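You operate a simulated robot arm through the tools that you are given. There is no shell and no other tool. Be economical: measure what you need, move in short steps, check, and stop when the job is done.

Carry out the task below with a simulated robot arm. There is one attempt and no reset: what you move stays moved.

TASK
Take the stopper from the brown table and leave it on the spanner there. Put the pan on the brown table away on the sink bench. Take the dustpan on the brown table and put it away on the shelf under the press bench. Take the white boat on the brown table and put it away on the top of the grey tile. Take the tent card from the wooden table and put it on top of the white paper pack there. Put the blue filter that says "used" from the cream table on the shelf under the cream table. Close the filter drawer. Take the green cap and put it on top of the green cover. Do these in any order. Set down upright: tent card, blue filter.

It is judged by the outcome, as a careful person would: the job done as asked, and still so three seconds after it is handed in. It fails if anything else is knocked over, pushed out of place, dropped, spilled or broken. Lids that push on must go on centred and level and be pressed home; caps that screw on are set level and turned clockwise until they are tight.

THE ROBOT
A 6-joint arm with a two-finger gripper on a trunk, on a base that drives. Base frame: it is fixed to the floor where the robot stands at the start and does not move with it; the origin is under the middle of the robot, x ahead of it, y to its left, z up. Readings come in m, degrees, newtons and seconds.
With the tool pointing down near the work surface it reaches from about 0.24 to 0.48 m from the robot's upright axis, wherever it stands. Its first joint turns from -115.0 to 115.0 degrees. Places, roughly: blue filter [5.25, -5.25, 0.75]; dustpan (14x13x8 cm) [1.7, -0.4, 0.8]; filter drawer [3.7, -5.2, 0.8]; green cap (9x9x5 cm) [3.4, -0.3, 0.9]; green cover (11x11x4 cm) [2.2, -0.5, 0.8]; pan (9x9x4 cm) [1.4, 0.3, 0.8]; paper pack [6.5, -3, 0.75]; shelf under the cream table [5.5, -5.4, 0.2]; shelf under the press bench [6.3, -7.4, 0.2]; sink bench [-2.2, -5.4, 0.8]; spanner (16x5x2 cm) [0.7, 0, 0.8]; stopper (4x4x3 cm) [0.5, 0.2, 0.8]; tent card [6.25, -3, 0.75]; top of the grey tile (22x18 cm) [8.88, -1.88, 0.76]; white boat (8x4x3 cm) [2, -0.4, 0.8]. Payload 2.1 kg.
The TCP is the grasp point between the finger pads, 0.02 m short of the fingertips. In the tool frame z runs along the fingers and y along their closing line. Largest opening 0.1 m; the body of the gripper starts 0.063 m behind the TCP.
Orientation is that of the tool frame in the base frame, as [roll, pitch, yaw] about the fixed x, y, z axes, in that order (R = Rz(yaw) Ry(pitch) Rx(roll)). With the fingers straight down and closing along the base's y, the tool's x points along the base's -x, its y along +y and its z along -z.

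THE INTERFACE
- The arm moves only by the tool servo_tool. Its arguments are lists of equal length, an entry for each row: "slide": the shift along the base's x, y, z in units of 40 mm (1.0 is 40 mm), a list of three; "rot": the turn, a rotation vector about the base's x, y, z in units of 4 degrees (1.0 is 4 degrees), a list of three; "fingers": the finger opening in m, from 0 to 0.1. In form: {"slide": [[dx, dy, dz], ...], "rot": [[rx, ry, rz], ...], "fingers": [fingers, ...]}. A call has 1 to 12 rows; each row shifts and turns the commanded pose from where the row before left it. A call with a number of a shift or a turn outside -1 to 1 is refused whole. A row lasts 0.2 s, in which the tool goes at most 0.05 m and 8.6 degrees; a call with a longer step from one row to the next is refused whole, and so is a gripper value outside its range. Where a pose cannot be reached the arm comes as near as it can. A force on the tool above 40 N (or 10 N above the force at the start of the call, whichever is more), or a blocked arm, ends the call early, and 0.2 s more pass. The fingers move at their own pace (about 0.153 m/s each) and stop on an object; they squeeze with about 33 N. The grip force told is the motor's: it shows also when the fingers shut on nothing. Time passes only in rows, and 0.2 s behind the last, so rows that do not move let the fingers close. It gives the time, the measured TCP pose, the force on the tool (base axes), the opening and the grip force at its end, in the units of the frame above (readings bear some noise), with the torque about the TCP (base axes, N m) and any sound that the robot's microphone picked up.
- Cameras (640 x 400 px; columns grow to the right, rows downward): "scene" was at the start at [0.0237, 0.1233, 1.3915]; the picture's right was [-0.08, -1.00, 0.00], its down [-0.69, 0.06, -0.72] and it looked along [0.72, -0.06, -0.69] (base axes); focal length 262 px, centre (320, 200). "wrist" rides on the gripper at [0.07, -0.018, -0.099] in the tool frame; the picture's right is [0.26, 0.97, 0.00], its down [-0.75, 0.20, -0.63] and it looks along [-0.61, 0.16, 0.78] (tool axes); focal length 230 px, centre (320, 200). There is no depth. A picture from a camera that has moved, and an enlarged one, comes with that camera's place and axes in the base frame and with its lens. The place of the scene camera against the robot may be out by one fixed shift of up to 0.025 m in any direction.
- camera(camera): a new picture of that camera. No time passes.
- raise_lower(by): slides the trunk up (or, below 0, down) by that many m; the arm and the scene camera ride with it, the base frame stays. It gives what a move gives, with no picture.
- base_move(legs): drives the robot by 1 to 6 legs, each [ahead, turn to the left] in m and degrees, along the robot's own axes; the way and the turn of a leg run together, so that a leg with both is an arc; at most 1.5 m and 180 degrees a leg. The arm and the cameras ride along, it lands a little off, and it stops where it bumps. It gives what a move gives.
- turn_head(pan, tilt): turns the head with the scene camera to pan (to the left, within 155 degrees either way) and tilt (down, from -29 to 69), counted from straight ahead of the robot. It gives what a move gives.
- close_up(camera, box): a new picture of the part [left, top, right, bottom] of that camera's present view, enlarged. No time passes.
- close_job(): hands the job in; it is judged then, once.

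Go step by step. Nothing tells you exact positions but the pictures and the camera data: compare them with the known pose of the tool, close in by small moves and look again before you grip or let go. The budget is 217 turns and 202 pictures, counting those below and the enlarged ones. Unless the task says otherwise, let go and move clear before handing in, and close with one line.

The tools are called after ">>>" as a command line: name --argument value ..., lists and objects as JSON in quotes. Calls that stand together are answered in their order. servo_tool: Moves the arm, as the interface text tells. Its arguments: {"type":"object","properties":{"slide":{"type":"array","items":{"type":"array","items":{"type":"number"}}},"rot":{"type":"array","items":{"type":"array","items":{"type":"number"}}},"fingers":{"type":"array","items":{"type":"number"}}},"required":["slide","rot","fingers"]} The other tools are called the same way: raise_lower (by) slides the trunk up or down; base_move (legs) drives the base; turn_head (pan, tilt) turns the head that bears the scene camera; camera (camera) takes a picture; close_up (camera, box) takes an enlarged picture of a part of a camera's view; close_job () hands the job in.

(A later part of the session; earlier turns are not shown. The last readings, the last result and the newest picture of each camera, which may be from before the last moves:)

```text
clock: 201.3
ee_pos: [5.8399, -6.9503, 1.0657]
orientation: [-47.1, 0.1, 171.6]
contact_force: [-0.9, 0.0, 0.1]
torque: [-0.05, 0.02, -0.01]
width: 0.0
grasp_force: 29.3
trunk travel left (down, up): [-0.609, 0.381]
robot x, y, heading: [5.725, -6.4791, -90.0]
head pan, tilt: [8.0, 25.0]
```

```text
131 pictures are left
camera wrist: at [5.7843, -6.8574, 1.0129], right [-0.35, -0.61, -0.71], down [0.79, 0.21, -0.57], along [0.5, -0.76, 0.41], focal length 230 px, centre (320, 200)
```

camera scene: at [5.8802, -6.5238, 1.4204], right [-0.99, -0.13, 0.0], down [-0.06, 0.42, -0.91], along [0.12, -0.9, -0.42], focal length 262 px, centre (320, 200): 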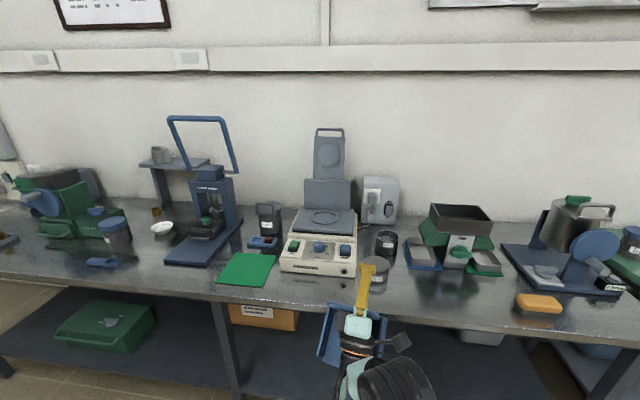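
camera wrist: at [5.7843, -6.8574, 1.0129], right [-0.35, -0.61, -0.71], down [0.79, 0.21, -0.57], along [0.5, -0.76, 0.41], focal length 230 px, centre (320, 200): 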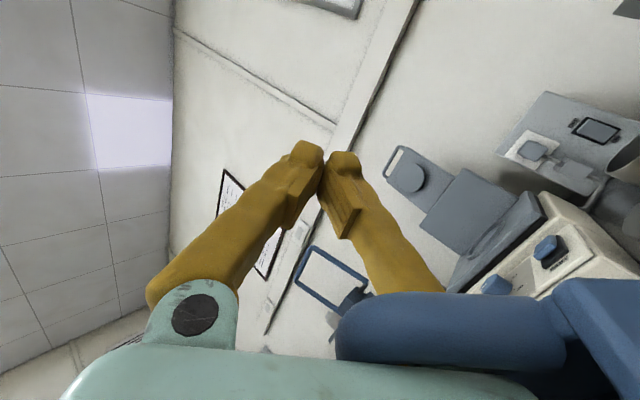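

The gripper is ~0.17 m clear of the bench front. Lowering the trunk in two steps.

>>> raise_lower --by -0.3

>>> raise_lower --by -0.28

>>> turn_head --pan 8 --tilt 40

>>> camera --camera "scene"

```text
clock: 204.3
ee_pos: [5.8385, -6.9509, 0.7663]
orientation: [-47.1, -0.1, 171.7]
contact_force: [-0.3, 0.1, -1.3]
torque: [-0.04, 0.02, -0.02]
width: 0.0
grasp_force: 29.2
trunk travel left (down, up): [-0.309, 0.681]
robot x, y, heading: [5.7254, -6.4781, -90.3]
head pan, tilt: [8.0, 25.0]
```

```text
clock: 207.1
ee_pos: [5.8402, -6.9511, 0.4863]
orientation: [-47.0, 0.0, 171.6]
contact_force: [0.1, -0.5, -0.8]
torque: [-0.01, -0.01, 0.0]
width: 0.0
grasp_force: 29.2
trunk travel left (down, up): [-0.029, 0.961]
robot x, y, heading: [5.7239, -6.4811, -90.2]
head pan, tilt: [8.0, 25.0]
```

```text
clock: 207.9
ee_pos: [5.8395, -6.9512, 0.4866]
orientation: [-47.1, 0.0, 171.6]
contact_force: [0.8, 0.2, -0.5]
torque: [-0.02, 0.03, -0.03]
width: 0.0
grasp_force: 30.2
trunk travel left (down, up): [-0.029, 0.961]
robot x, y, heading: [5.7269, -6.4791, -90.2]
head pan, tilt: [8.0, 40.0]
```

```text
130 pictures are left
camera scene: at [5.8792, -6.5167, 0.8172], right [-0.99, -0.13, 0.0], down [-0.09, 0.64, -0.77], along [0.1, -0.76, -0.64], focal length 262 px, centre (320, 200)
```

scene: 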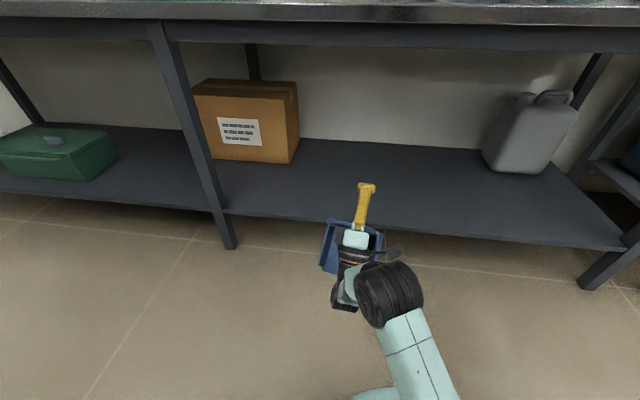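

>>> close_up --camera "scene" --box '[290, 160, 450, 320]'

>>> camera --camera "wrist"

```text
2.50 times, centred on (370, 240) of scene
camera zoom: at [5.8792, -6.5167, 0.8172], right [-0.99, -0.13, 0.0], down [-0.09, 0.64, -0.77], along [0.1, -0.76, -0.64], focal length 655 px, centre (195, 100)
```

zoom: 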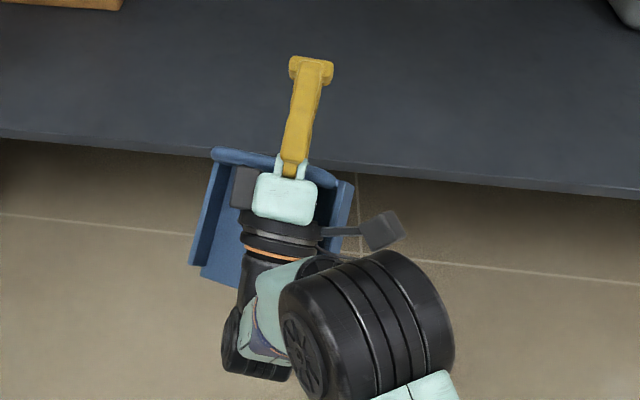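

```text
128 pictures are left
camera wrist: at [5.7842, -6.8573, 0.4329], right [-0.35, -0.61, -0.71], down [0.79, 0.21, -0.58], along [0.5, -0.76, 0.41], focal length 230 px, centre (320, 200)
```

wrist: 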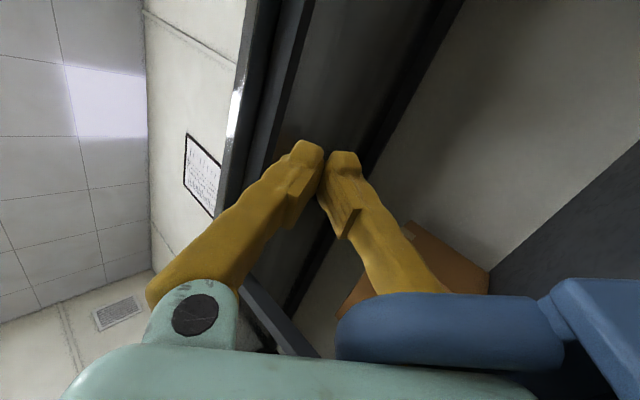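

The bar is captive at the palm with the lower finger through the loop. I'll pitch the tool to about 24° below horizontal (lower finger then level), still captive, before moving it over the shelf.

>>> servo_tool --slide '[[0, 0, 0], [0, 0, 0], [0, 0, 0], [0, 0, 0], [0, 0, 0], [0, 0, 0], [0, 0, 0], [0, 0, 0], [0, 0, 0], [0, 0, 0], [0, 0, 0], [0, 0, 0]]' --rot '[[0.99, -0.143, 0], [0.99, -0.143, 0], [0.99, -0.143, 0], [0.99, -0.143, 0], [0.99, -0.143, 0], [0.99, -0.143, 0], [0.99, -0.143, 0], [0.99, -0.143, 0], [0.99, -0.143, 0], [0.99, -0.143, 0], [0.99, -0.143, 0], [0, 0, 0]]' --fingers '[0, 0, 0, 0, 0, 0, 0, 0, 0, 0, 0, 0]'

>>> camera --camera "wrist"

>>> close_up --camera "scene" --box '[270, 140, 470, 340]'

```text
clock: 210.5
ee_pos: [5.8394, -6.9517, 0.4852]
orientation: [-91.1, -0.1, 171.5]
contact_force: [-0.5, -0.8, -0.1]
torque: [-0.07, 0.04, 0.0]
width: 0.0
grasp_force: 29.7
trunk travel left (down, up): [-0.029, 0.961]
robot x, y, heading: [5.7253, -6.4808, -90.3]
head pan, tilt: [8.0, 40.0]
```

```text
127 pictures are left
camera wrist: at [5.7862, -6.8442, 0.5073], right [-0.25, 0.06, -0.97], down [0.83, 0.52, -0.19], along [0.49, -0.85, -0.18], focal length 230 px, centre (320, 200)
```

wrist: 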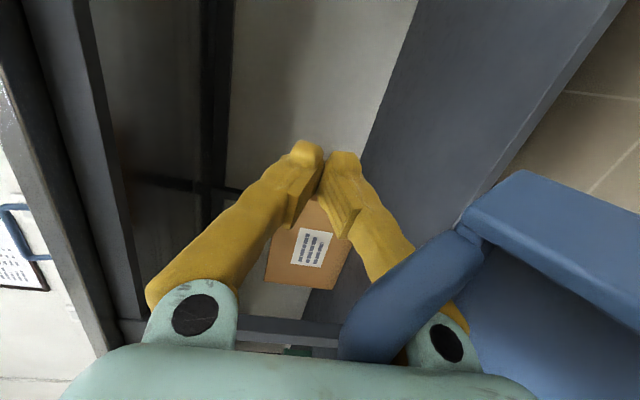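

```text
2.00 times, centred on (370, 240) of scene
camera zoom: at [5.8792, -6.5166, 0.8171], right [-0.99, -0.13, 0.0], down [-0.09, 0.64, -0.77], along [0.1, -0.76, -0.64], focal length 524 px, centre (220, 120)
```

zoom: 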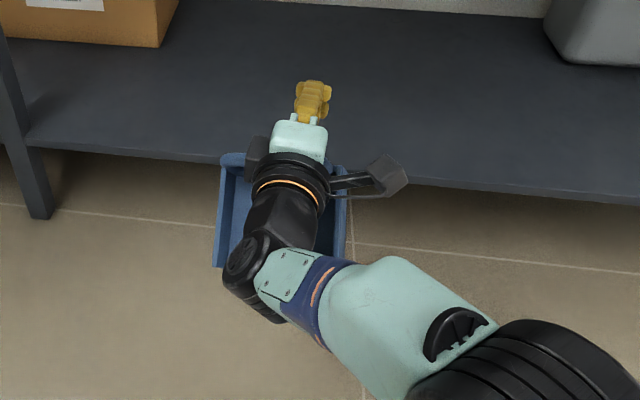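

Still captive. Rotating another 20° and driving ahead 0.2 m.

>>> servo_tool --slide '[[0, 0, 0], [0, 0, 0], [0, 0, 0], [0, 0, 0], [0, 0, 0], [0, 0, 0]]' --rot '[[0.99, -0.143, 0], [0.99, -0.143, 0], [0.99, -0.143, 0], [0.99, -0.143, 0], [0.99, -0.143, 0], [0, 0, 0]]' --fingers '[0, 0, 0, 0, 0, 0]'

>>> base_move --legs '[[0.2, 0]]'

>>> servo_tool --slide '[[0, -0.8, -0.5], [0, -0.8, -0.5], [0, -0.8, -0.5], [0, -0.8, -0.5], [0, 0, 0]]' --rot '[[0, 0, 0], [0, 0, 0], [0, 0, 0], [0, 0, 0], [0, 0, 0]]' --fingers '[0, 0, 0, 0, 0]'

>>> camera --camera "wrist"

>>> camera --camera "scene"

```text
clock: 211.9
ee_pos: [5.8395, -6.9501, 0.4871]
orientation: [-111.1, -0.1, 171.7]
contact_force: [-0.4, 0.3, -1.6]
torque: [-0.07, 0.01, 0.01]
width: 0.0001
grasp_force: 29.0
trunk travel left (down, up): [-0.029, 0.961]
robot x, y, heading: [5.7224, -6.4826, -90.2]
head pan, tilt: [8.0, 40.0]
```

```text
clock: 213.5
ee_pos: [5.8367, -7.1495, 0.4864]
orientation: [-111.1, -0.2, 171.7]
contact_force: [0.2, -0.3, -1.4]
torque: [-0.06, 0.04, -0.04]
width: 0.0001
grasp_force: 29.4
trunk travel left (down, up): [-0.029, 0.961]
robot x, y, heading: [5.7221, -6.6772, -90.4]
head pan, tilt: [8.0, 40.0]
```

```text
clock: 214.7
ee_pos: [5.8391, -7.2753, 0.4056]
orientation: [-111.0, -0.2, 171.7]
contact_force: [0.6, -0.9, -1.5]
torque: [-0.03, 0.04, 0.01]
width: 0.0003
grasp_force: 29.5
trunk travel left (down, up): [-0.029, 0.961]
robot x, y, heading: [5.7221, -6.6806, -90.4]
head pan, tilt: [8.0, 40.0]
```

```text
125 pictures are left
camera wrist: at [5.7835, -7.1824, 0.4595], right [-0.21, 0.38, -0.9], down [0.84, 0.54, 0.04], along [0.5, -0.75, -0.43], focal length 230 px, centre (320, 200)
```

wrist: 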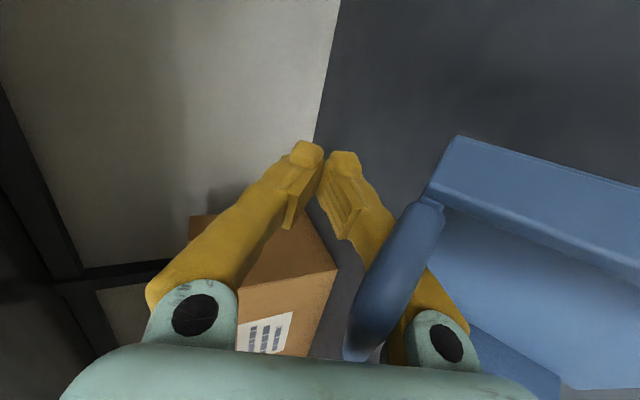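

```text
124 pictures are left
camera scene: at [5.8778, -6.7147, 0.8171], right [-0.99, -0.13, 0.0], down [-0.09, 0.64, -0.77], along [0.1, -0.76, -0.64], focal length 262 px, centre (320, 200)
```

scene: 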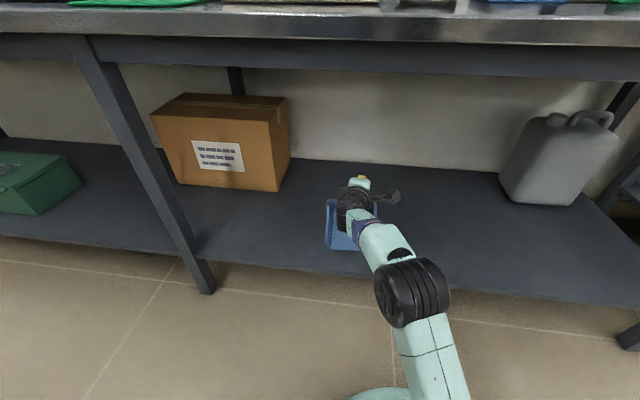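

Moving 0.1 m deeper over the shelf and down 8 cm.

>>> servo_tool --slide '[[0, -0.85, 0], [0, -0.85, 0], [0, -0.85, 0], [0, 0, -0.7], [0, 0, -0.7], [0, 0, -0.6], [0, 0, 0]]' --rot '[[0, 0, 0], [0, 0, 0], [0, 0, 0], [0, 0, 0], [0, 0, 0], [0, 0, 0], [0, 0, 0]]' --fingers '[0, 0, 0, 0, 0, 0, 0]'

>>> camera --camera "wrist"

>>> close_up --camera "scene" --box '[270, 140, 430, 300]'

```text
clock: 216.3
ee_pos: [5.8392, -7.3297, 0.3252]
orientation: [-111.1, -0.1, 171.7]
contact_force: [-0.1, 0.6, -0.3]
torque: [-0.05, -0.01, 0.01]
width: 0.0001
grasp_force: 29.6
out of reach, approached as far as the arm can: row 2, 3
trunk travel left (down, up): [-0.029, 0.961]
robot x, y, heading: [5.7275, -6.6825, -90.4]
head pan, tilt: [8.0, 40.0]
```

```text
123 pictures are left
camera wrist: at [5.7832, -7.2354, 0.3785], right [-0.21, 0.38, -0.9], down [0.84, 0.54, 0.04], along [0.5, -0.75, -0.43], focal length 230 px, centre (320, 200)
```

wrist: 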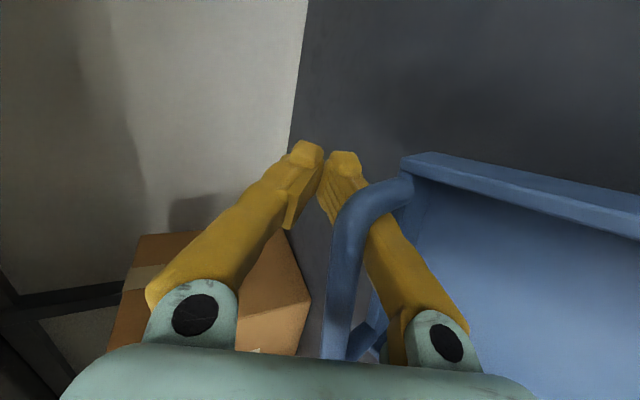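

```text
2.50 times, centred on (350, 220) of scene
camera zoom: at [5.8778, -6.7147, 0.8171], right [-0.99, -0.13, 0.0], down [-0.09, 0.64, -0.77], along [0.1, -0.76, -0.64], focal length 655 px, centre (245, 150)
```

zoom: 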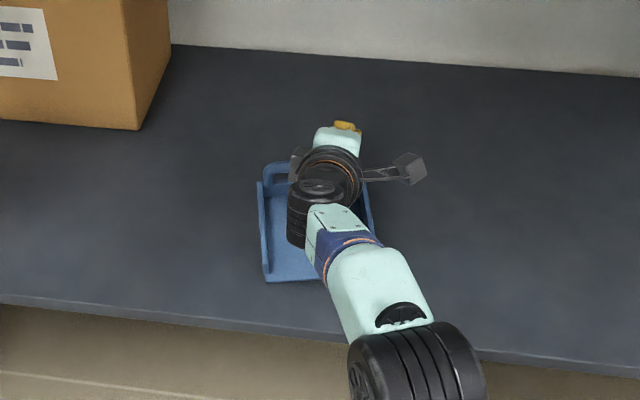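

The pan hangs roughly level over the shelf. I'll edge the base 4 cm ahead for margin and lower until contact.

>>> base_move --legs '[[0.04, 0]]'

>>> servo_tool --slide '[[0, 0, -0.4], [0, 0, -0.4], [0, 0, 0]]' --rot '[[0, 0, 0], [0, 0, 0], [0, 0, 0]]' --fingers '[0, 0, 0]'

>>> camera --camera "wrist"

>>> close_up --camera "scene" --box '[270, 140, 430, 300]'

```text
clock: 217.1
ee_pos: [5.8372, -7.3693, 0.3242]
orientation: [-111.2, -0.1, 171.6]
contact_force: [-0.1, -0.3, -1.0]
torque: [-0.02, -0.02, 0.06]
width: 0.0
grasp_force: 28.8
trunk travel left (down, up): [-0.029, 0.961]
robot x, y, heading: [5.724, -6.715, -90.8]
head pan, tilt: [8.0, 40.0]
```

```text
clock: 217.9
ee_pos: [5.8374, -7.3703, 0.2938]
orientation: [-111.0, -0.2, 171.6]
contact_force: [0.0, 0.4, -0.6]
torque: [0.01, -0.01, -0.01]
width: 0.0
grasp_force: 29.8
trunk travel left (down, up): [-0.029, 0.961]
robot x, y, heading: [5.722, -6.7183, -90.5]
head pan, tilt: [8.0, 40.0]
```

```text
121 pictures are left
camera wrist: at [5.7824, -7.2756, 0.3475], right [-0.21, 0.38, -0.9], down [0.84, 0.54, 0.04], along [0.5, -0.75, -0.43], focal length 230 px, centre (320, 200)
```

wrist: 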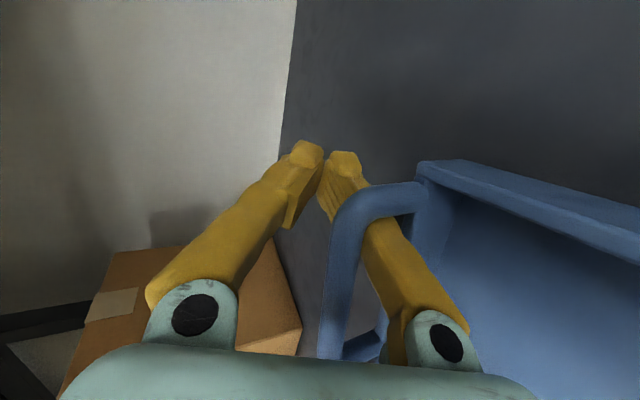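

```text
2.50 times, centred on (350, 220) of scene
camera zoom: at [5.8775, -6.7548, 0.8171], right [-0.99, -0.13, 0.0], down [-0.08, 0.64, -0.77], along [0.1, -0.76, -0.64], focal length 655 px, centre (245, 150)
```

zoom: 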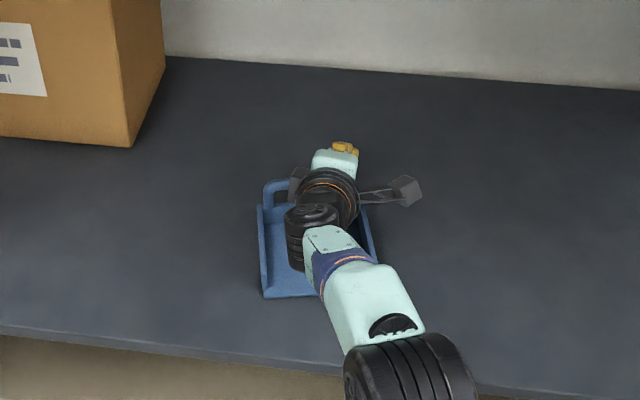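

>>> servo_tool --slide '[[0, 0, -0.25], [0, 0, -0.25], [0, 0, 0]]' --rot '[[0, 0, 0], [0, 0, 0], [0, 0, 0]]' --fingers '[0, 0, 0]'

>>> camera --camera "wrist"

>>> close_up --camera "scene" --box '[270, 140, 430, 300]'

```text
clock: 218.7
ee_pos: [5.8376, -7.3701, 0.2729]
orientation: [-111.0, -0.2, 171.6]
contact_force: [-0.6, 0.4, 0.0]
torque: [-0.02, 0.01, 0.01]
width: 0.0001
grasp_force: 29.8
trunk travel left (down, up): [-0.029, 0.961]
robot x, y, heading: [5.7234, -6.7186, -90.4]
head pan, tilt: [8.0, 40.0]
```

```text
119 pictures are left
camera wrist: at [5.782, -7.2757, 0.3274], right [-0.21, 0.38, -0.9], down [0.84, 0.54, 0.04], along [0.5, -0.75, -0.43], focal length 230 px, centre (320, 200)
```

wrist: 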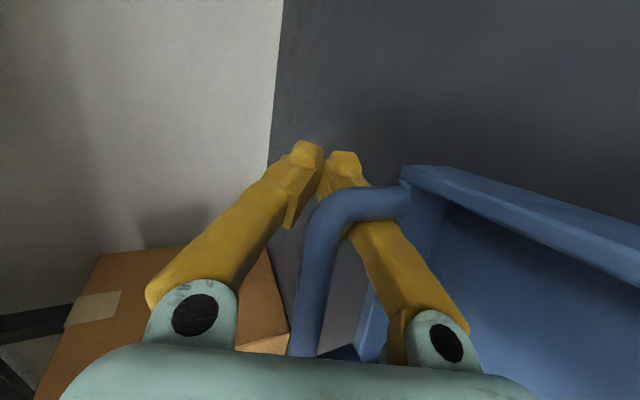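

```text
2.50 times, centred on (350, 220) of scene
camera zoom: at [5.8775, -6.7547, 0.8171], right [-0.99, -0.13, 0.0], down [-0.08, 0.64, -0.77], along [0.1, -0.76, -0.64], focal length 655 px, centre (245, 150)
```

zoom: 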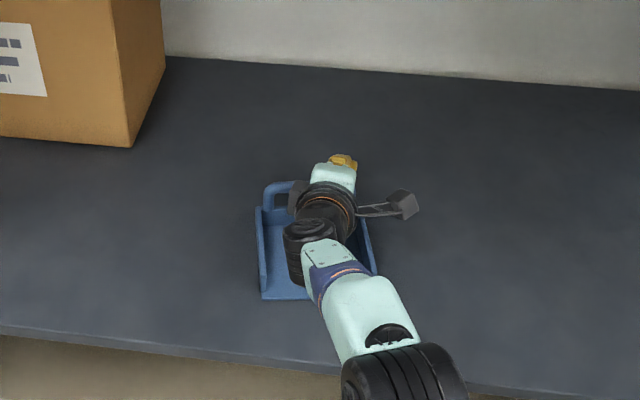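

The pan now rests on the shelf and the bar is free mid-gap. I'll raise 1 cm, open to 3.2 cm and withdraw straight back slowly.

>>> servo_tool --slide '[[0, 0, 0.25], [0, 0, 0], [0, 0, 0], [0, 0, 0]]' --rot '[[0, 0, 0], [0, 0, 0], [0, 0, 0], [0, 0, 0]]' --fingers '[0.0, 0.015, 0.032, 0.032]'

>>> camera --camera "wrist"

```text
clock: 219.7
ee_pos: [5.8372, -7.3694, 0.2834]
orientation: [-111.2, -0.2, 171.7]
contact_force: [0.6, 0.1, 0.0]
torque: [-0.01, -0.01, -0.03]
width: 0.0318
grasp_force: 0.0
trunk travel left (down, up): [-0.029, 0.961]
robot x, y, heading: [5.725, -6.7182, -90.5]
head pan, tilt: [8.0, 40.0]
```

```text
117 pictures are left
camera wrist: at [5.7818, -7.2754, 0.3372], right [-0.21, 0.38, -0.9], down [0.84, 0.54, 0.04], along [0.5, -0.75, -0.43], focal length 230 px, centre (320, 200)
```

wrist: 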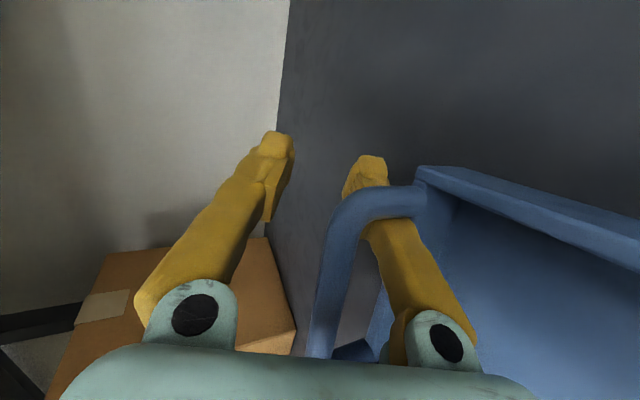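

>>> servo_tool --slide '[[0, 0.35, 0.03], [0, 0.35, 0.03], [0, 0.35, 0.03], [0, 0, 0]]' --rot '[[0, 0, 0], [0, 0, 0], [0, 0, 0], [0, 0, 0]]' --fingers '[0.032, 0.032, 0.032, 0.032]'

>>> camera --camera "wrist"

>>> close_up --camera "scene" --box '[270, 140, 430, 300]'

```text
clock: 220.7
ee_pos: [5.8366, -7.3261, 0.2862]
orientation: [-111.0, -0.2, 171.6]
contact_force: [-1.5, 0.3, 0.4]
torque: [0.02, 0.03, -0.02]
width: 0.0316
grasp_force: 0.1
trunk travel left (down, up): [-0.029, 0.961]
robot x, y, heading: [5.7242, -6.7211, -90.4]
head pan, tilt: [8.0, 40.0]
```

```text
116 pictures are left
camera wrist: at [5.7822, -7.2324, 0.34], right [-0.21, 0.38, -0.9], down [0.84, 0.54, 0.04], along [0.5, -0.75, -0.43], focal length 230 px, centre (320, 200)
```

wrist: 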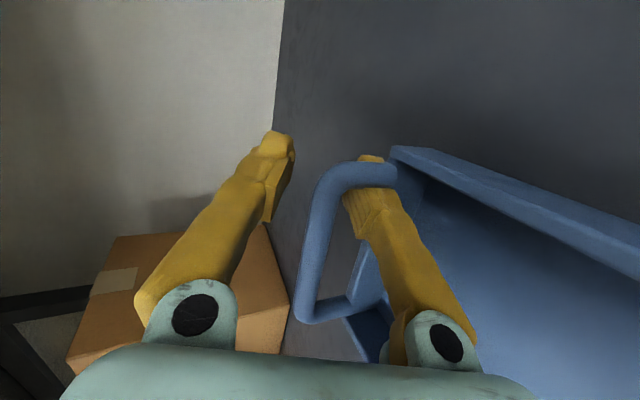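

```text
2.50 times, centred on (350, 220) of scene
camera zoom: at [5.8775, -6.7546, 0.8171], right [-0.99, -0.13, 0.0], down [-0.08, 0.64, -0.77], along [0.1, -0.76, -0.64], focal length 655 px, centre (245, 150)
```

zoom: 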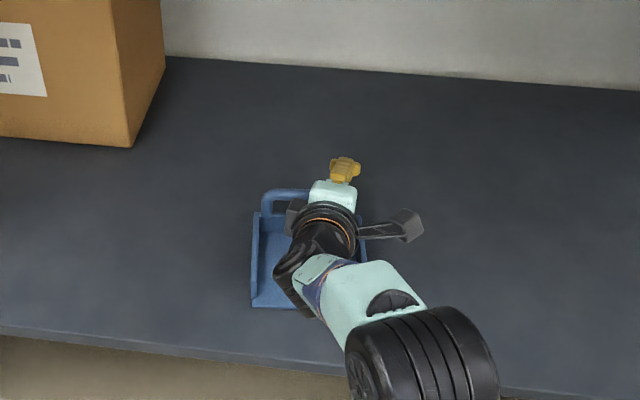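

The finger is nearly out of the loop. Continuing back.

>>> servo_tool --slide '[[0, 0.4, 0.05], [0, 0.4, 0.05], [0, 0.5, 0.05], [0, 0.5, 0.3], [0, 0, 0]]' --rot '[[0, 0, 0], [0, 0, 0], [0, 0, 0], [0, 0, 0], [0, 0, 0]]' --fingers '[0.032, 0.032, 0.032, 0.032, 0.032]'

>>> camera --camera "scene"

>>> camera --camera "wrist"

```text
clock: 221.9
ee_pos: [5.8382, -7.2559, 0.3041]
orientation: [-111.0, -0.2, 171.7]
contact_force: [-0.1, 0.0, -0.4]
torque: [0.0, -0.01, 0.0]
width: 0.0321
grasp_force: 0.0
trunk travel left (down, up): [-0.029, 0.961]
robot x, y, heading: [5.7227, -6.7199, -90.2]
head pan, tilt: [8.0, 40.0]
```

```text
114 pictures are left
camera scene: at [5.8775, -6.7547, 0.8171], right [-0.99, -0.13, 0.0], down [-0.08, 0.64, -0.77], along [0.1, -0.76, -0.64], focal length 262 px, centre (320, 200)
```

scene: 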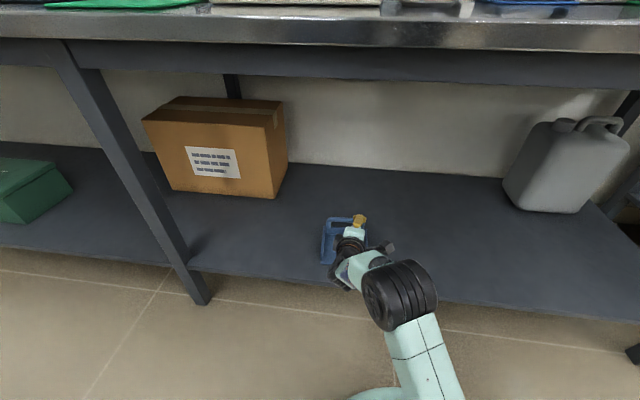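

```text
113 pictures are left
camera wrist: at [5.784, -7.1611, 0.3583], right [-0.21, 0.38, -0.9], down [0.84, 0.54, 0.04], along [0.5, -0.75, -0.43], focal length 230 px, centre (320, 200)
```

wrist: 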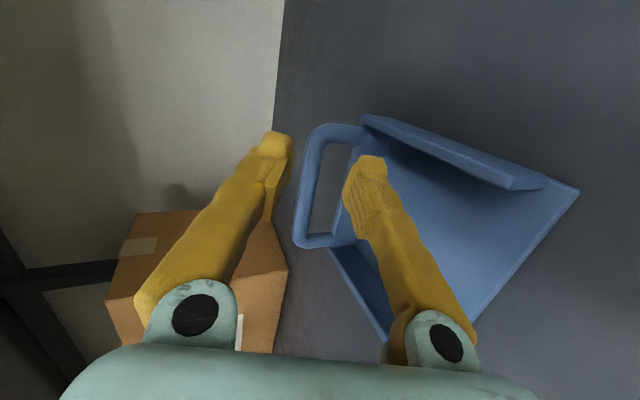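

Clear of the loop, and the dustpan sits flat on the shelf. I'll rise and back away.

>>> servo_tool --slide '[[0, 0.6, 0.2], [0, 0.6, 0.6], [0, 0.6, 0.8], [0, 0.6, 0.8], [0, 0, 0]]' --rot '[[0, 0, 0], [0, 0, 0], [0, 0, 0], [0, 0, 0], [0, 0, 0]]' --fingers '[0.032, 0.032, 0.032, 0.032, 0.032]'

>>> base_move --legs '[[-0.32, 0]]'

>>> camera --camera "scene"

```text
clock: 223.1
ee_pos: [5.8377, -7.1604, 0.3983]
orientation: [-111.1, -0.2, 171.5]
contact_force: [0.3, 0.5, 0.9]
torque: [0.0, -0.02, -0.02]
width: 0.0319
grasp_force: 0.0
trunk travel left (down, up): [-0.029, 0.961]
robot x, y, heading: [5.7275, -6.7224, -90.4]
head pan, tilt: [8.0, 40.0]
```

```text
clock: 225.2
ee_pos: [5.8422, -6.8451, 0.3972]
orientation: [-111.1, -0.2, 171.7]
contact_force: [0.5, -0.7, -0.8]
torque: [-0.03, -0.01, -0.02]
width: 0.0319
grasp_force: 0.1
trunk travel left (down, up): [-0.029, 0.961]
robot x, y, heading: [5.7255, -6.4042, -90.4]
head pan, tilt: [8.0, 40.0]
```

```text
112 pictures are left
camera scene: at [5.8796, -6.4391, 0.8171], right [-0.99, -0.13, 0.0], down [-0.09, 0.64, -0.77], along [0.1, -0.76, -0.64], focal length 262 px, centre (320, 200)
```

scene: 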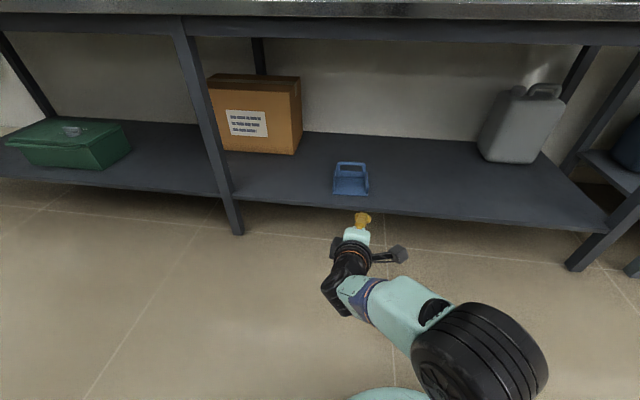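

Dustpan is put away. I'll raise the trunk and head back west along the corridor, glancing at the purple table with the filter drawer on the way.

>>> raise_lower --by 0.4

>>> raise_lower --by 0.18

>>> base_move --legs '[[0, -89.6], [1.0, 0], [1.0, 0]]'

>>> turn_head --pan -85 --tilt 35

>>> camera --camera "scene"

```text
clock: 229.1
ee_pos: [5.8416, -6.846, 0.798]
orientation: [-111.1, -0.2, 171.7]
contact_force: [0.6, -0.3, -0.3]
torque: [0.01, 0.0, -0.04]
width: 0.0322
grasp_force: 0.0
trunk travel left (down, up): [-0.429, 0.561]
robot x, y, heading: [5.7287, -6.4055, -90.3]
head pan, tilt: [8.0, 40.0]
```

```text
clock: 231.1
ee_pos: [5.8426, -6.8457, 0.9783]
orientation: [-111.2, -0.2, 171.7]
contact_force: [-0.4, -0.2, 0.0]
torque: [-0.01, -0.03, 0.04]
width: 0.0321
grasp_force: 0.0
trunk travel left (down, up): [-0.609, 0.381]
robot x, y, heading: [5.7264, -6.4032, -90.3]
head pan, tilt: [8.0, 40.0]
```

```text
clock: 244.8
ee_pos: [3.2959, -6.5926, 0.9781]
orientation: [-111.1, -0.2, 84.0]
contact_force: [-0.3, 0.7, -0.5]
torque: [-0.03, -0.05, 0.0]
width: 0.0321
grasp_force: 0.0
trunk travel left (down, up): [-0.609, 0.381]
robot x, y, heading: [3.7287, -6.4585, -178.1]
head pan, tilt: [8.0, 40.0]
```

```text
clock: 246.4
ee_pos: [3.2939, -6.5924, 0.9784]
orientation: [-111.2, -0.2, 84.0]
contact_force: [0.7, 0.0, 0.4]
torque: [-0.03, -0.04, -0.02]
width: 0.032
grasp_force: 0.1
trunk travel left (down, up): [-0.609, 0.381]
robot x, y, heading: [3.7314, -6.4596, -178.1]
head pan, tilt: [-85.0, 35.0]
```

```text
111 pictures are left
camera scene: at [3.7867, -6.5203, 1.4047], right [0.99, 0.12, 0.0], down [0.07, -0.57, -0.82], along [-0.1, 0.81, -0.57], focal length 262 px, centre (320, 200)
```

scene: 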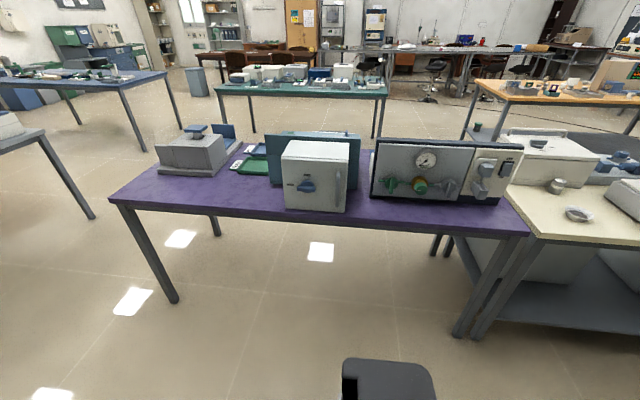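

The drawer box is on the table's north side. Continue west, round the purple table's end and up to the north aisle.

>>> base_move --legs '[[1.42, 0], [0, -91.9]]'

>>> base_move --legs '[[1.0, 0], [1.0, 0], [0, -90], [1.35, 0], [0, -90]]'

>>> turn_head --pan 0 --tilt 35

>>> camera --camera "scene"

```text
clock: 257.4
ee_pos: [2.1942, -6.0862, 0.9784]
orientation: [-111.1, -0.3, -6.7]
contact_force: [-0.1, -0.7, 0.2]
torque: [-0.02, -0.01, -0.01]
width: 0.0319
grasp_force: 0.0
trunk travel left (down, up): [-0.609, 0.381]
robot x, y, heading: [2.3202, -6.525, 91.7]
head pan, tilt: [-85.0, 35.0]
```

```text
clock: 281.5
ee_pos: [3.7484, -4.9249, 0.9786]
orientation: [-111.0, -0.1, 171.2]
contact_force: [0.6, -0.4, 0.8]
torque: [0.04, -0.01, 0.0]
width: 0.0322
grasp_force: 0.0
trunk travel left (down, up): [-0.609, 0.381]
robot x, y, heading: [3.6343, -4.4807, -90.7]
head pan, tilt: [-85.0, 35.0]
```

```text
clock: 283.1
ee_pos: [3.7484, -4.9239, 0.9783]
orientation: [-111.1, -0.2, 171.2]
contact_force: [-0.6, -0.6, 0.0]
torque: [0.01, 0.0, -0.02]
width: 0.0319
grasp_force: 0.0
trunk travel left (down, up): [-0.609, 0.381]
robot x, y, heading: [3.6376, -4.4826, -91.0]
head pan, tilt: [0.0, 35.0]
```

```text
110 pictures are left
camera scene: at [3.7784, -4.5221, 1.4047], right [-1.0, 0.02, 0.0], down [0.01, 0.57, -0.82], along [-0.01, -0.82, -0.57], focal length 262 px, centre (320, 200)
```

scene: 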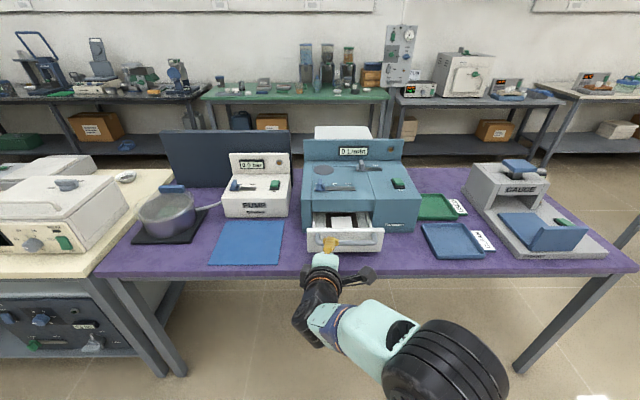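

The filter drawer of the teal machine is open toward me. Close-up to measure it before pushing it shut.

>>> close_up --camera "scene" --box '[280, 140, 440, 260]'

>>> camera --camera "wrist"

```text
3.33 times, centred on (360, 200) of scene
camera zoom: at [3.7784, -4.5221, 1.4047], right [-1.0, 0.02, 0.0], down [0.01, 0.57, -0.82], along [-0.01, -0.82, -0.57], focal length 873 px, centre (187, 200)
```

zoom: 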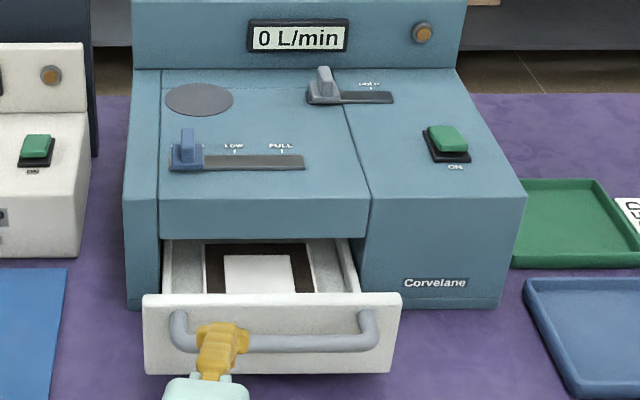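

```text
108 pictures are left
camera wrist: at [3.6945, -4.8293, 1.0322], right [-0.2, 0.38, -0.9], down [0.84, 0.54, 0.04], along [0.5, -0.75, -0.43], focal length 230 px, centre (320, 200)
```

wrist: 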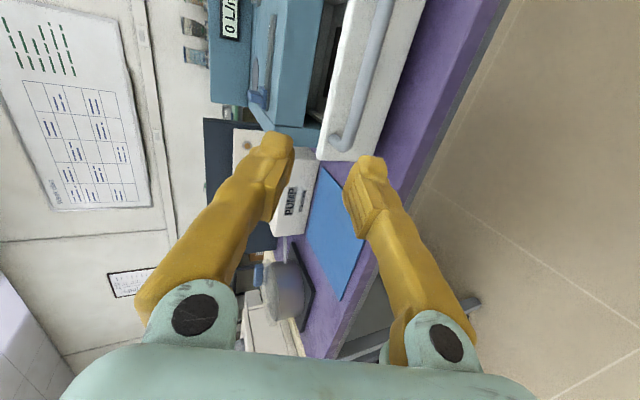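

I'll straddle the drawer's handle bar with the fingers opened and push on the panel. Positioning in front first.

>>> servo_tool --slide '[[-0.29, -0.25, -0.82], [-0.29, -0.25, -0.82], [-0.29, -0.25, -0.82], [-0.29, -0.25, -0.82], [-0.29, -0.25, -0.82], [0, 0, 0]]' --rot '[[0, 0, 0.44], [0, 0, 0.44], [0, 0, 0.44], [0, 0, 0.44], [0, 0, 0.44], [0, 0, 0]]' --fingers '[0.045, 0.045, 0.045, 0.045, 0.045, 0.045]'

>>> camera --camera "wrist"

>>> close_up --camera "scene" --box '[280, 160, 440, 280]'

```text
clock: 284.5
ee_pos: [3.6946, -4.9727, 0.816]
orientation: [-111.0, -0.4, 179.6]
contact_force: [-0.4, 0.5, 0.7]
torque: [-0.02, -0.02, 0.01]
width: 0.045
grasp_force: 0.1
out of reach, approached as far as the arm can: row 5
trunk travel left (down, up): [-0.609, 0.381]
robot x, y, heading: [3.6364, -4.4831, -90.8]
head pan, tilt: [0.0, 35.0]
```

```text
107 pictures are left
camera wrist: at [3.6278, -4.8876, 0.8702], right [-0.26, 0.35, -0.9], down [0.75, 0.66, 0.04], along [0.6, -0.67, -0.43], focal length 230 px, centre (320, 200)
```

wrist: 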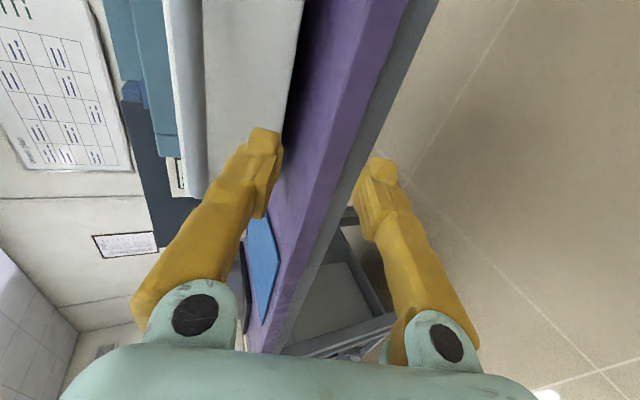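

```text
3.33 times, centred on (360, 220) of scene
camera zoom: at [3.7785, -4.5216, 1.4047], right [-1.0, 0.01, 0.0], down [0.01, 0.57, -0.82], along [-0.01, -0.82, -0.57], focal length 873 px, centre (187, 133)
```

zoom: 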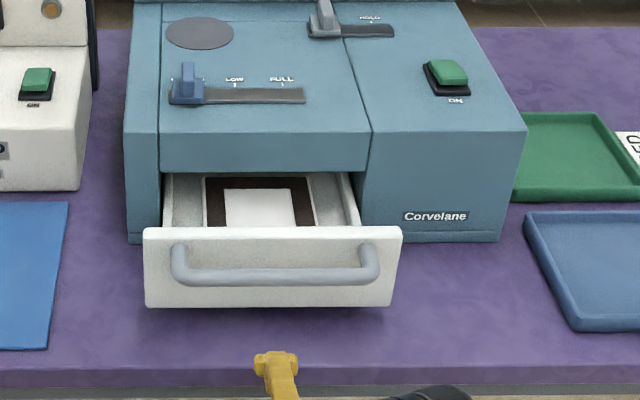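

>>> close_up --camera "wrist" --box '[80, 0, 340, 190]'

```text
2.11 times, centred on (210, 95) of wrist
camera zoom: at [3.6278, -4.8876, 0.8702], right [-0.26, 0.35, -0.9], down [0.75, 0.66, 0.04], along [0.6, -0.67, -0.43], focal length 484 px, centre (552, 421)
```

zoom: 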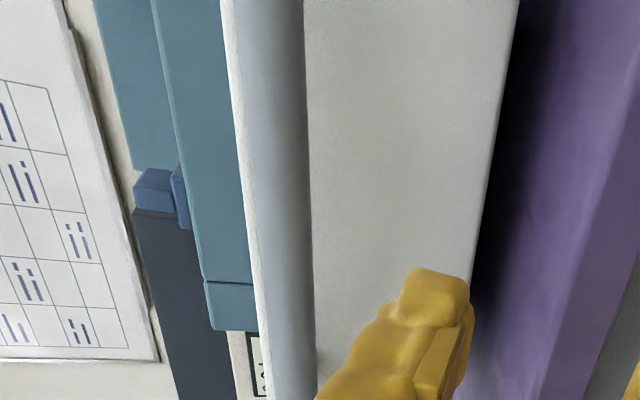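

I'll push with closed fingertips on the flat panel below the handle. First retract the arm a little, then bring the base closer so the arm itself does the pushing.

>>> servo_tool --slide '[[0, 0.9, 0.1], [0, 0.9, 0.1], [0, 0.9, 0], [0, 0, 0]]' --rot '[[0, 0, 0], [0, 0, 0], [0, 0, 0], [0, 0, 0]]' --fingers '[0, 0, 0, 0]'

>>> base_move --legs '[[0.2, 0]]'

>>> camera --camera "wrist"

>>> close_up --camera "scene" --box '[260, 180, 440, 315]'

```text
clock: 285.5
ee_pos: [3.7073, -4.8864, 0.8092]
orientation: [-111.0, -0.2, 180.0]
contact_force: [-0.5, 0.7, 0.5]
torque: [-0.03, 0.0, 0.01]
width: 0.0001
grasp_force: 29.0
out of reach, approached as far as the arm can: row 3
trunk travel left (down, up): [-0.609, 0.381]
robot x, y, heading: [3.6358, -4.4845, -90.8]
head pan, tilt: [0.0, 35.0]
```

```text
clock: 287.1
ee_pos: [3.704, -5.0894, 0.8092]
orientation: [-111.1, -0.2, 179.9]
contact_force: [0.7, -0.3, -0.4]
torque: [0.01, -0.03, 0.0]
width: 0.0
grasp_force: 29.5
trunk travel left (down, up): [-0.609, 0.381]
robot x, y, heading: [3.6355, -4.6804, -90.7]
head pan, tilt: [0.0, 35.0]
```

```text
104 pictures are left
camera wrist: at [3.6367, -5.0028, 0.8642], right [-0.26, 0.35, -0.9], down [0.75, 0.66, 0.04], along [0.61, -0.67, -0.43], focal length 230 px, centre (320, 200)
```

wrist: 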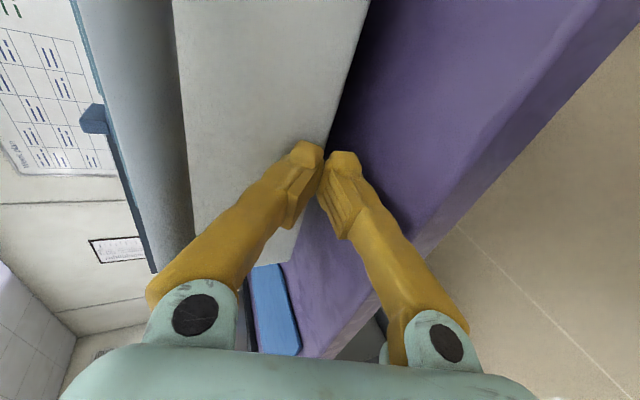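

```text
2.96 times, centred on (350, 248) of scene
camera zoom: at [3.7755, -4.7231, 1.4047], right [-1.0, 0.02, 0.0], down [0.01, 0.57, -0.82], along [-0.01, -0.82, -0.57], focal length 776 px, centre (231, 59)
```

zoom: 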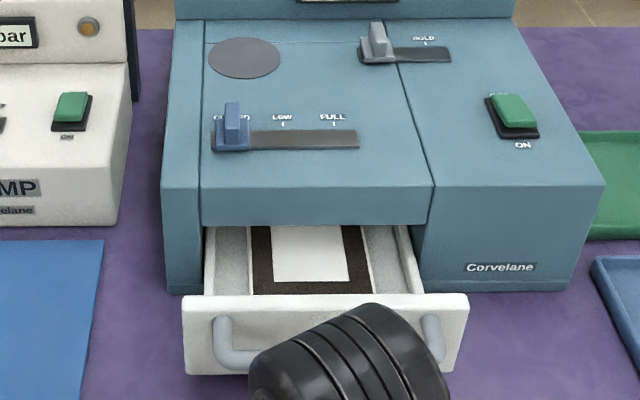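

Tip is at the panel's lower edge height; raise 2.2 cm then push gently inward with the arm.

>>> servo_tool --slide '[[-0.2, 0, 0.55], [0, -0.25, 0], [0, -0.25, 0], [0, -0.25, 0], [0, -0.25, 0], [0, 0, 0]]' --rot '[[0, 0, 0], [0, 0, 0], [0, 0, 0], [0, 0, 0], [0, 0, 0], [0, 0, 0]]' --fingers '[0, 0, 0, 0, 0, 0]'

>>> camera --camera "wrist"

>>> close_up --camera "scene" --box '[260, 180, 440, 315]'

```text
clock: 288.5
ee_pos: [3.701, -5.138, 0.8272]
orientation: [-111.0, -0.2, 179.9]
contact_force: [-0.4, 0.7, 0.3]
torque: [0.02, 0.0, 0.03]
width: 0.0001
grasp_force: 29.5
out of reach, approached as far as the arm can: row 1
trunk travel left (down, up): [-0.609, 0.381]
robot x, y, heading: [3.6334, -4.683, -90.7]
head pan, tilt: [0.0, 35.0]
```

```text
102 pictures are left
camera wrist: at [3.6334, -5.0534, 0.8814], right [-0.26, 0.35, -0.9], down [0.75, 0.66, 0.04], along [0.61, -0.67, -0.43], focal length 230 px, centre (320, 200)
```

wrist: 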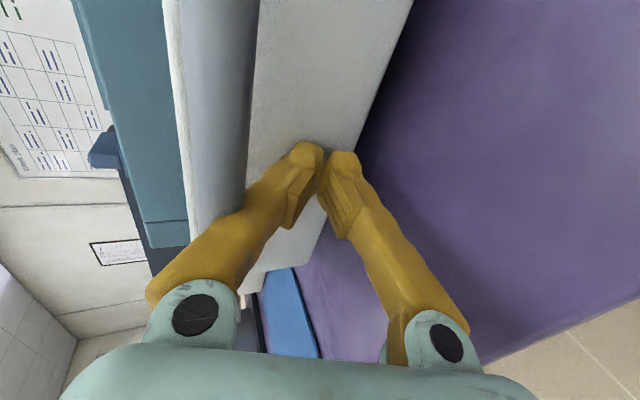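

```text
2.96 times, centred on (350, 248) of scene
camera zoom: at [3.7756, -4.7224, 1.4047], right [-1.0, 0.02, 0.0], down [0.01, 0.57, -0.82], along [-0.01, -0.82, -0.57], focal length 776 px, centre (231, 59)
```

zoom: 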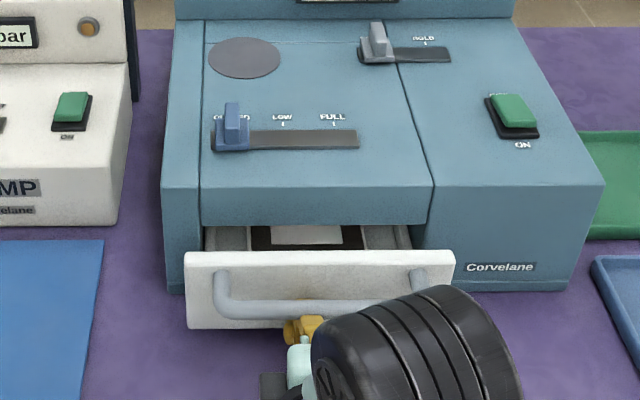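

Drawer is sliding in with little force. Continue pushing until it seats.

>>> servo_tool --slide '[[0, -0.25, 0], [0, -0.25, 0], [0, -0.25, 0], [0, -0.25, 0], [0, 0, 0]]' --rot '[[0, 0, 0], [0, 0, 0], [0, 0, 0], [0, 0, 0], [0, 0, 0]]' --fingers '[0, 0, 0, 0, 0]'

>>> close_up --camera "scene" --box '[260, 180, 440, 315]'

```text
clock: 289.7
ee_pos: [3.7019, -5.1752, 0.8275]
orientation: [-111.0, -0.2, 179.9]
contact_force: [-0.8, 13.6, -1.1]
torque: [0.0, -0.06, 0.0]
width: 0.0
grasp_force: 29.3
trunk travel left (down, up): [-0.609, 0.381]
robot x, y, heading: [3.6351, -4.6825, -90.9]
head pan, tilt: [0.0, 35.0]
```

```text
2.96 times, centred on (350, 248) of scene
camera zoom: at [3.7752, -4.7184, 1.4048], right [-1.0, 0.02, 0.0], down [0.01, 0.57, -0.82], along [-0.01, -0.82, -0.57], focal length 776 px, centre (231, 59)
```

zoom: 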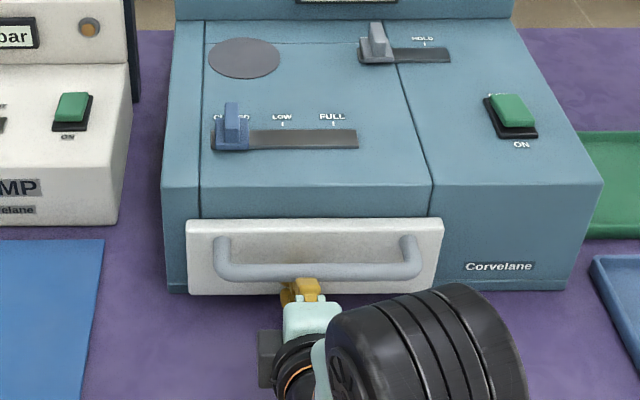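

It looks shut; one more small push to confirm it's home, then retreat.

>>> servo_tool --slide '[[0, -0.12, 0], [0, 0, 0]]' --rot '[[0, 0, 0], [0, 0, 0]]' --fingers '[0, 0]'

>>> servo_tool --slide '[[0, 0.5, 0], [0, 0.9, 0], [0, 0.9, 0.4], [0, 0.3, 1], [0, 0, 1], [0, 0, 1], [0, 0, 1], [0, 0, 0]]' --rot '[[0, 0, 0], [0, 0, 0], [0, 0, 0], [0, 0, 0], [0, 0, 0], [0, 0, 0], [0, 0, 0], [0, 0, 0]]' --fingers '[0, 0, 0, 0, 0, 0, 0, 0]'

>>> close_up --camera "scene" --box '[260, 180, 440, 315]'

```text
clock: 290.4
ee_pos: [3.7015, -5.1767, 0.8259]
orientation: [-111.4, -0.3, -180.0]
contact_force: [-0.8, 22.0, 7.6]
torque: [-0.18, 0.08, -0.06]
width: 0.0003
grasp_force: 29.1
trunk travel left (down, up): [-0.609, 0.381]
robot x, y, heading: [3.6348, -4.6803, -90.6]
head pan, tilt: [0.0, 35.0]
stopped in row 2: the force on the tool passed its limit at 41 N (the readings are from after the stop); the commanded pose is now the measured one
```

```text
clock: 292.2
ee_pos: [3.7157, -5.1042, 0.9943]
orientation: [-111.6, -0.1, -180.0]
contact_force: [-1.1, 0.2, 0.3]
torque: [0.02, 0.03, 0.0]
width: 0.0001
grasp_force: 29.6
out of reach, approached as far as the arm can: row 3, 4
trunk travel left (down, up): [-0.609, 0.381]
robot x, y, heading: [3.6354, -4.6801, -90.9]
head pan, tilt: [0.0, 35.0]
```

```text
2.96 times, centred on (350, 248) of scene
camera zoom: at [3.7757, -4.7225, 1.4046], right [-1.0, 0.01, 0.0], down [0.01, 0.57, -0.82], along [-0.01, -0.82, -0.57], focal length 776 px, centre (231, 59)
```

zoom: 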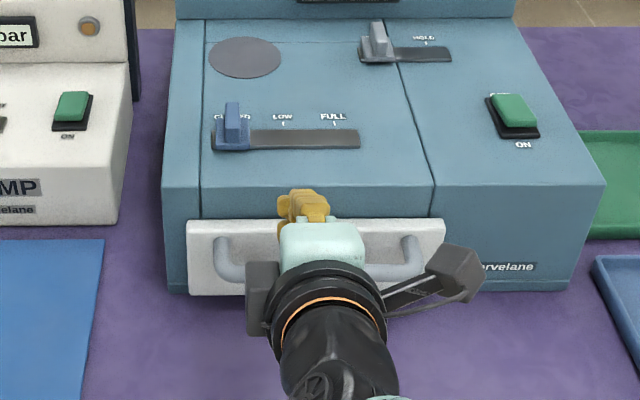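

The drawer is shut. Next the used blue filter: drive to in front of it at x≈5.2.

>>> base_move --legs '[[-0.27, 0], [0, 90.7], [1.5, 0], [0, -90], [0.15, 0]]'

>>> turn_head --pan 0 --tilt 40

>>> camera --camera "scene"

```text
clock: 309.7
ee_pos: [5.1978, -4.9922, 0.9946]
orientation: [-111.7, -0.3, 179.9]
contact_force: [-0.2, -0.2, -0.8]
torque: [0.01, 0.0, 0.02]
width: 0.0
grasp_force: 29.5
trunk travel left (down, up): [-0.609, 0.381]
robot x, y, heading: [5.1192, -4.5719, -91.1]
head pan, tilt: [0.0, 35.0]
```

```text
clock: 310.3
ee_pos: [5.1972, -4.9919, 0.9956]
orientation: [-111.6, -0.2, 179.9]
contact_force: [-0.9, 0.5, -0.4]
torque: [0.0, -0.01, -0.01]
width: 0.0003
grasp_force: 29.2
trunk travel left (down, up): [-0.609, 0.381]
robot x, y, heading: [5.1166, -4.5672, -91.2]
head pan, tilt: [0.0, 40.0]
```

```text
98 pictures are left
camera scene: at [5.2583, -4.6062, 1.3971], right [-1.0, 0.02, 0.0], down [0.01, 0.64, -0.77], along [-0.01, -0.77, -0.64], focal length 262 px, centre (320, 200)
```

scene: 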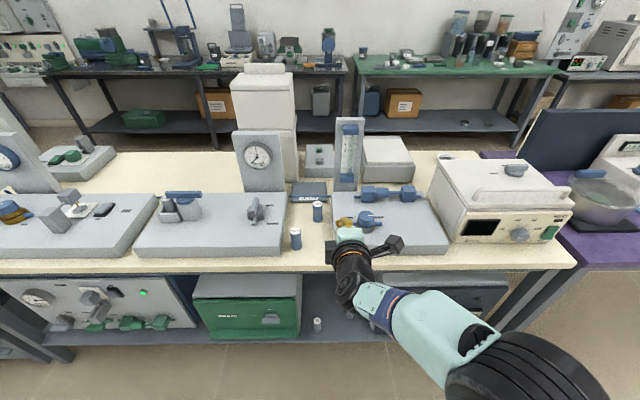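

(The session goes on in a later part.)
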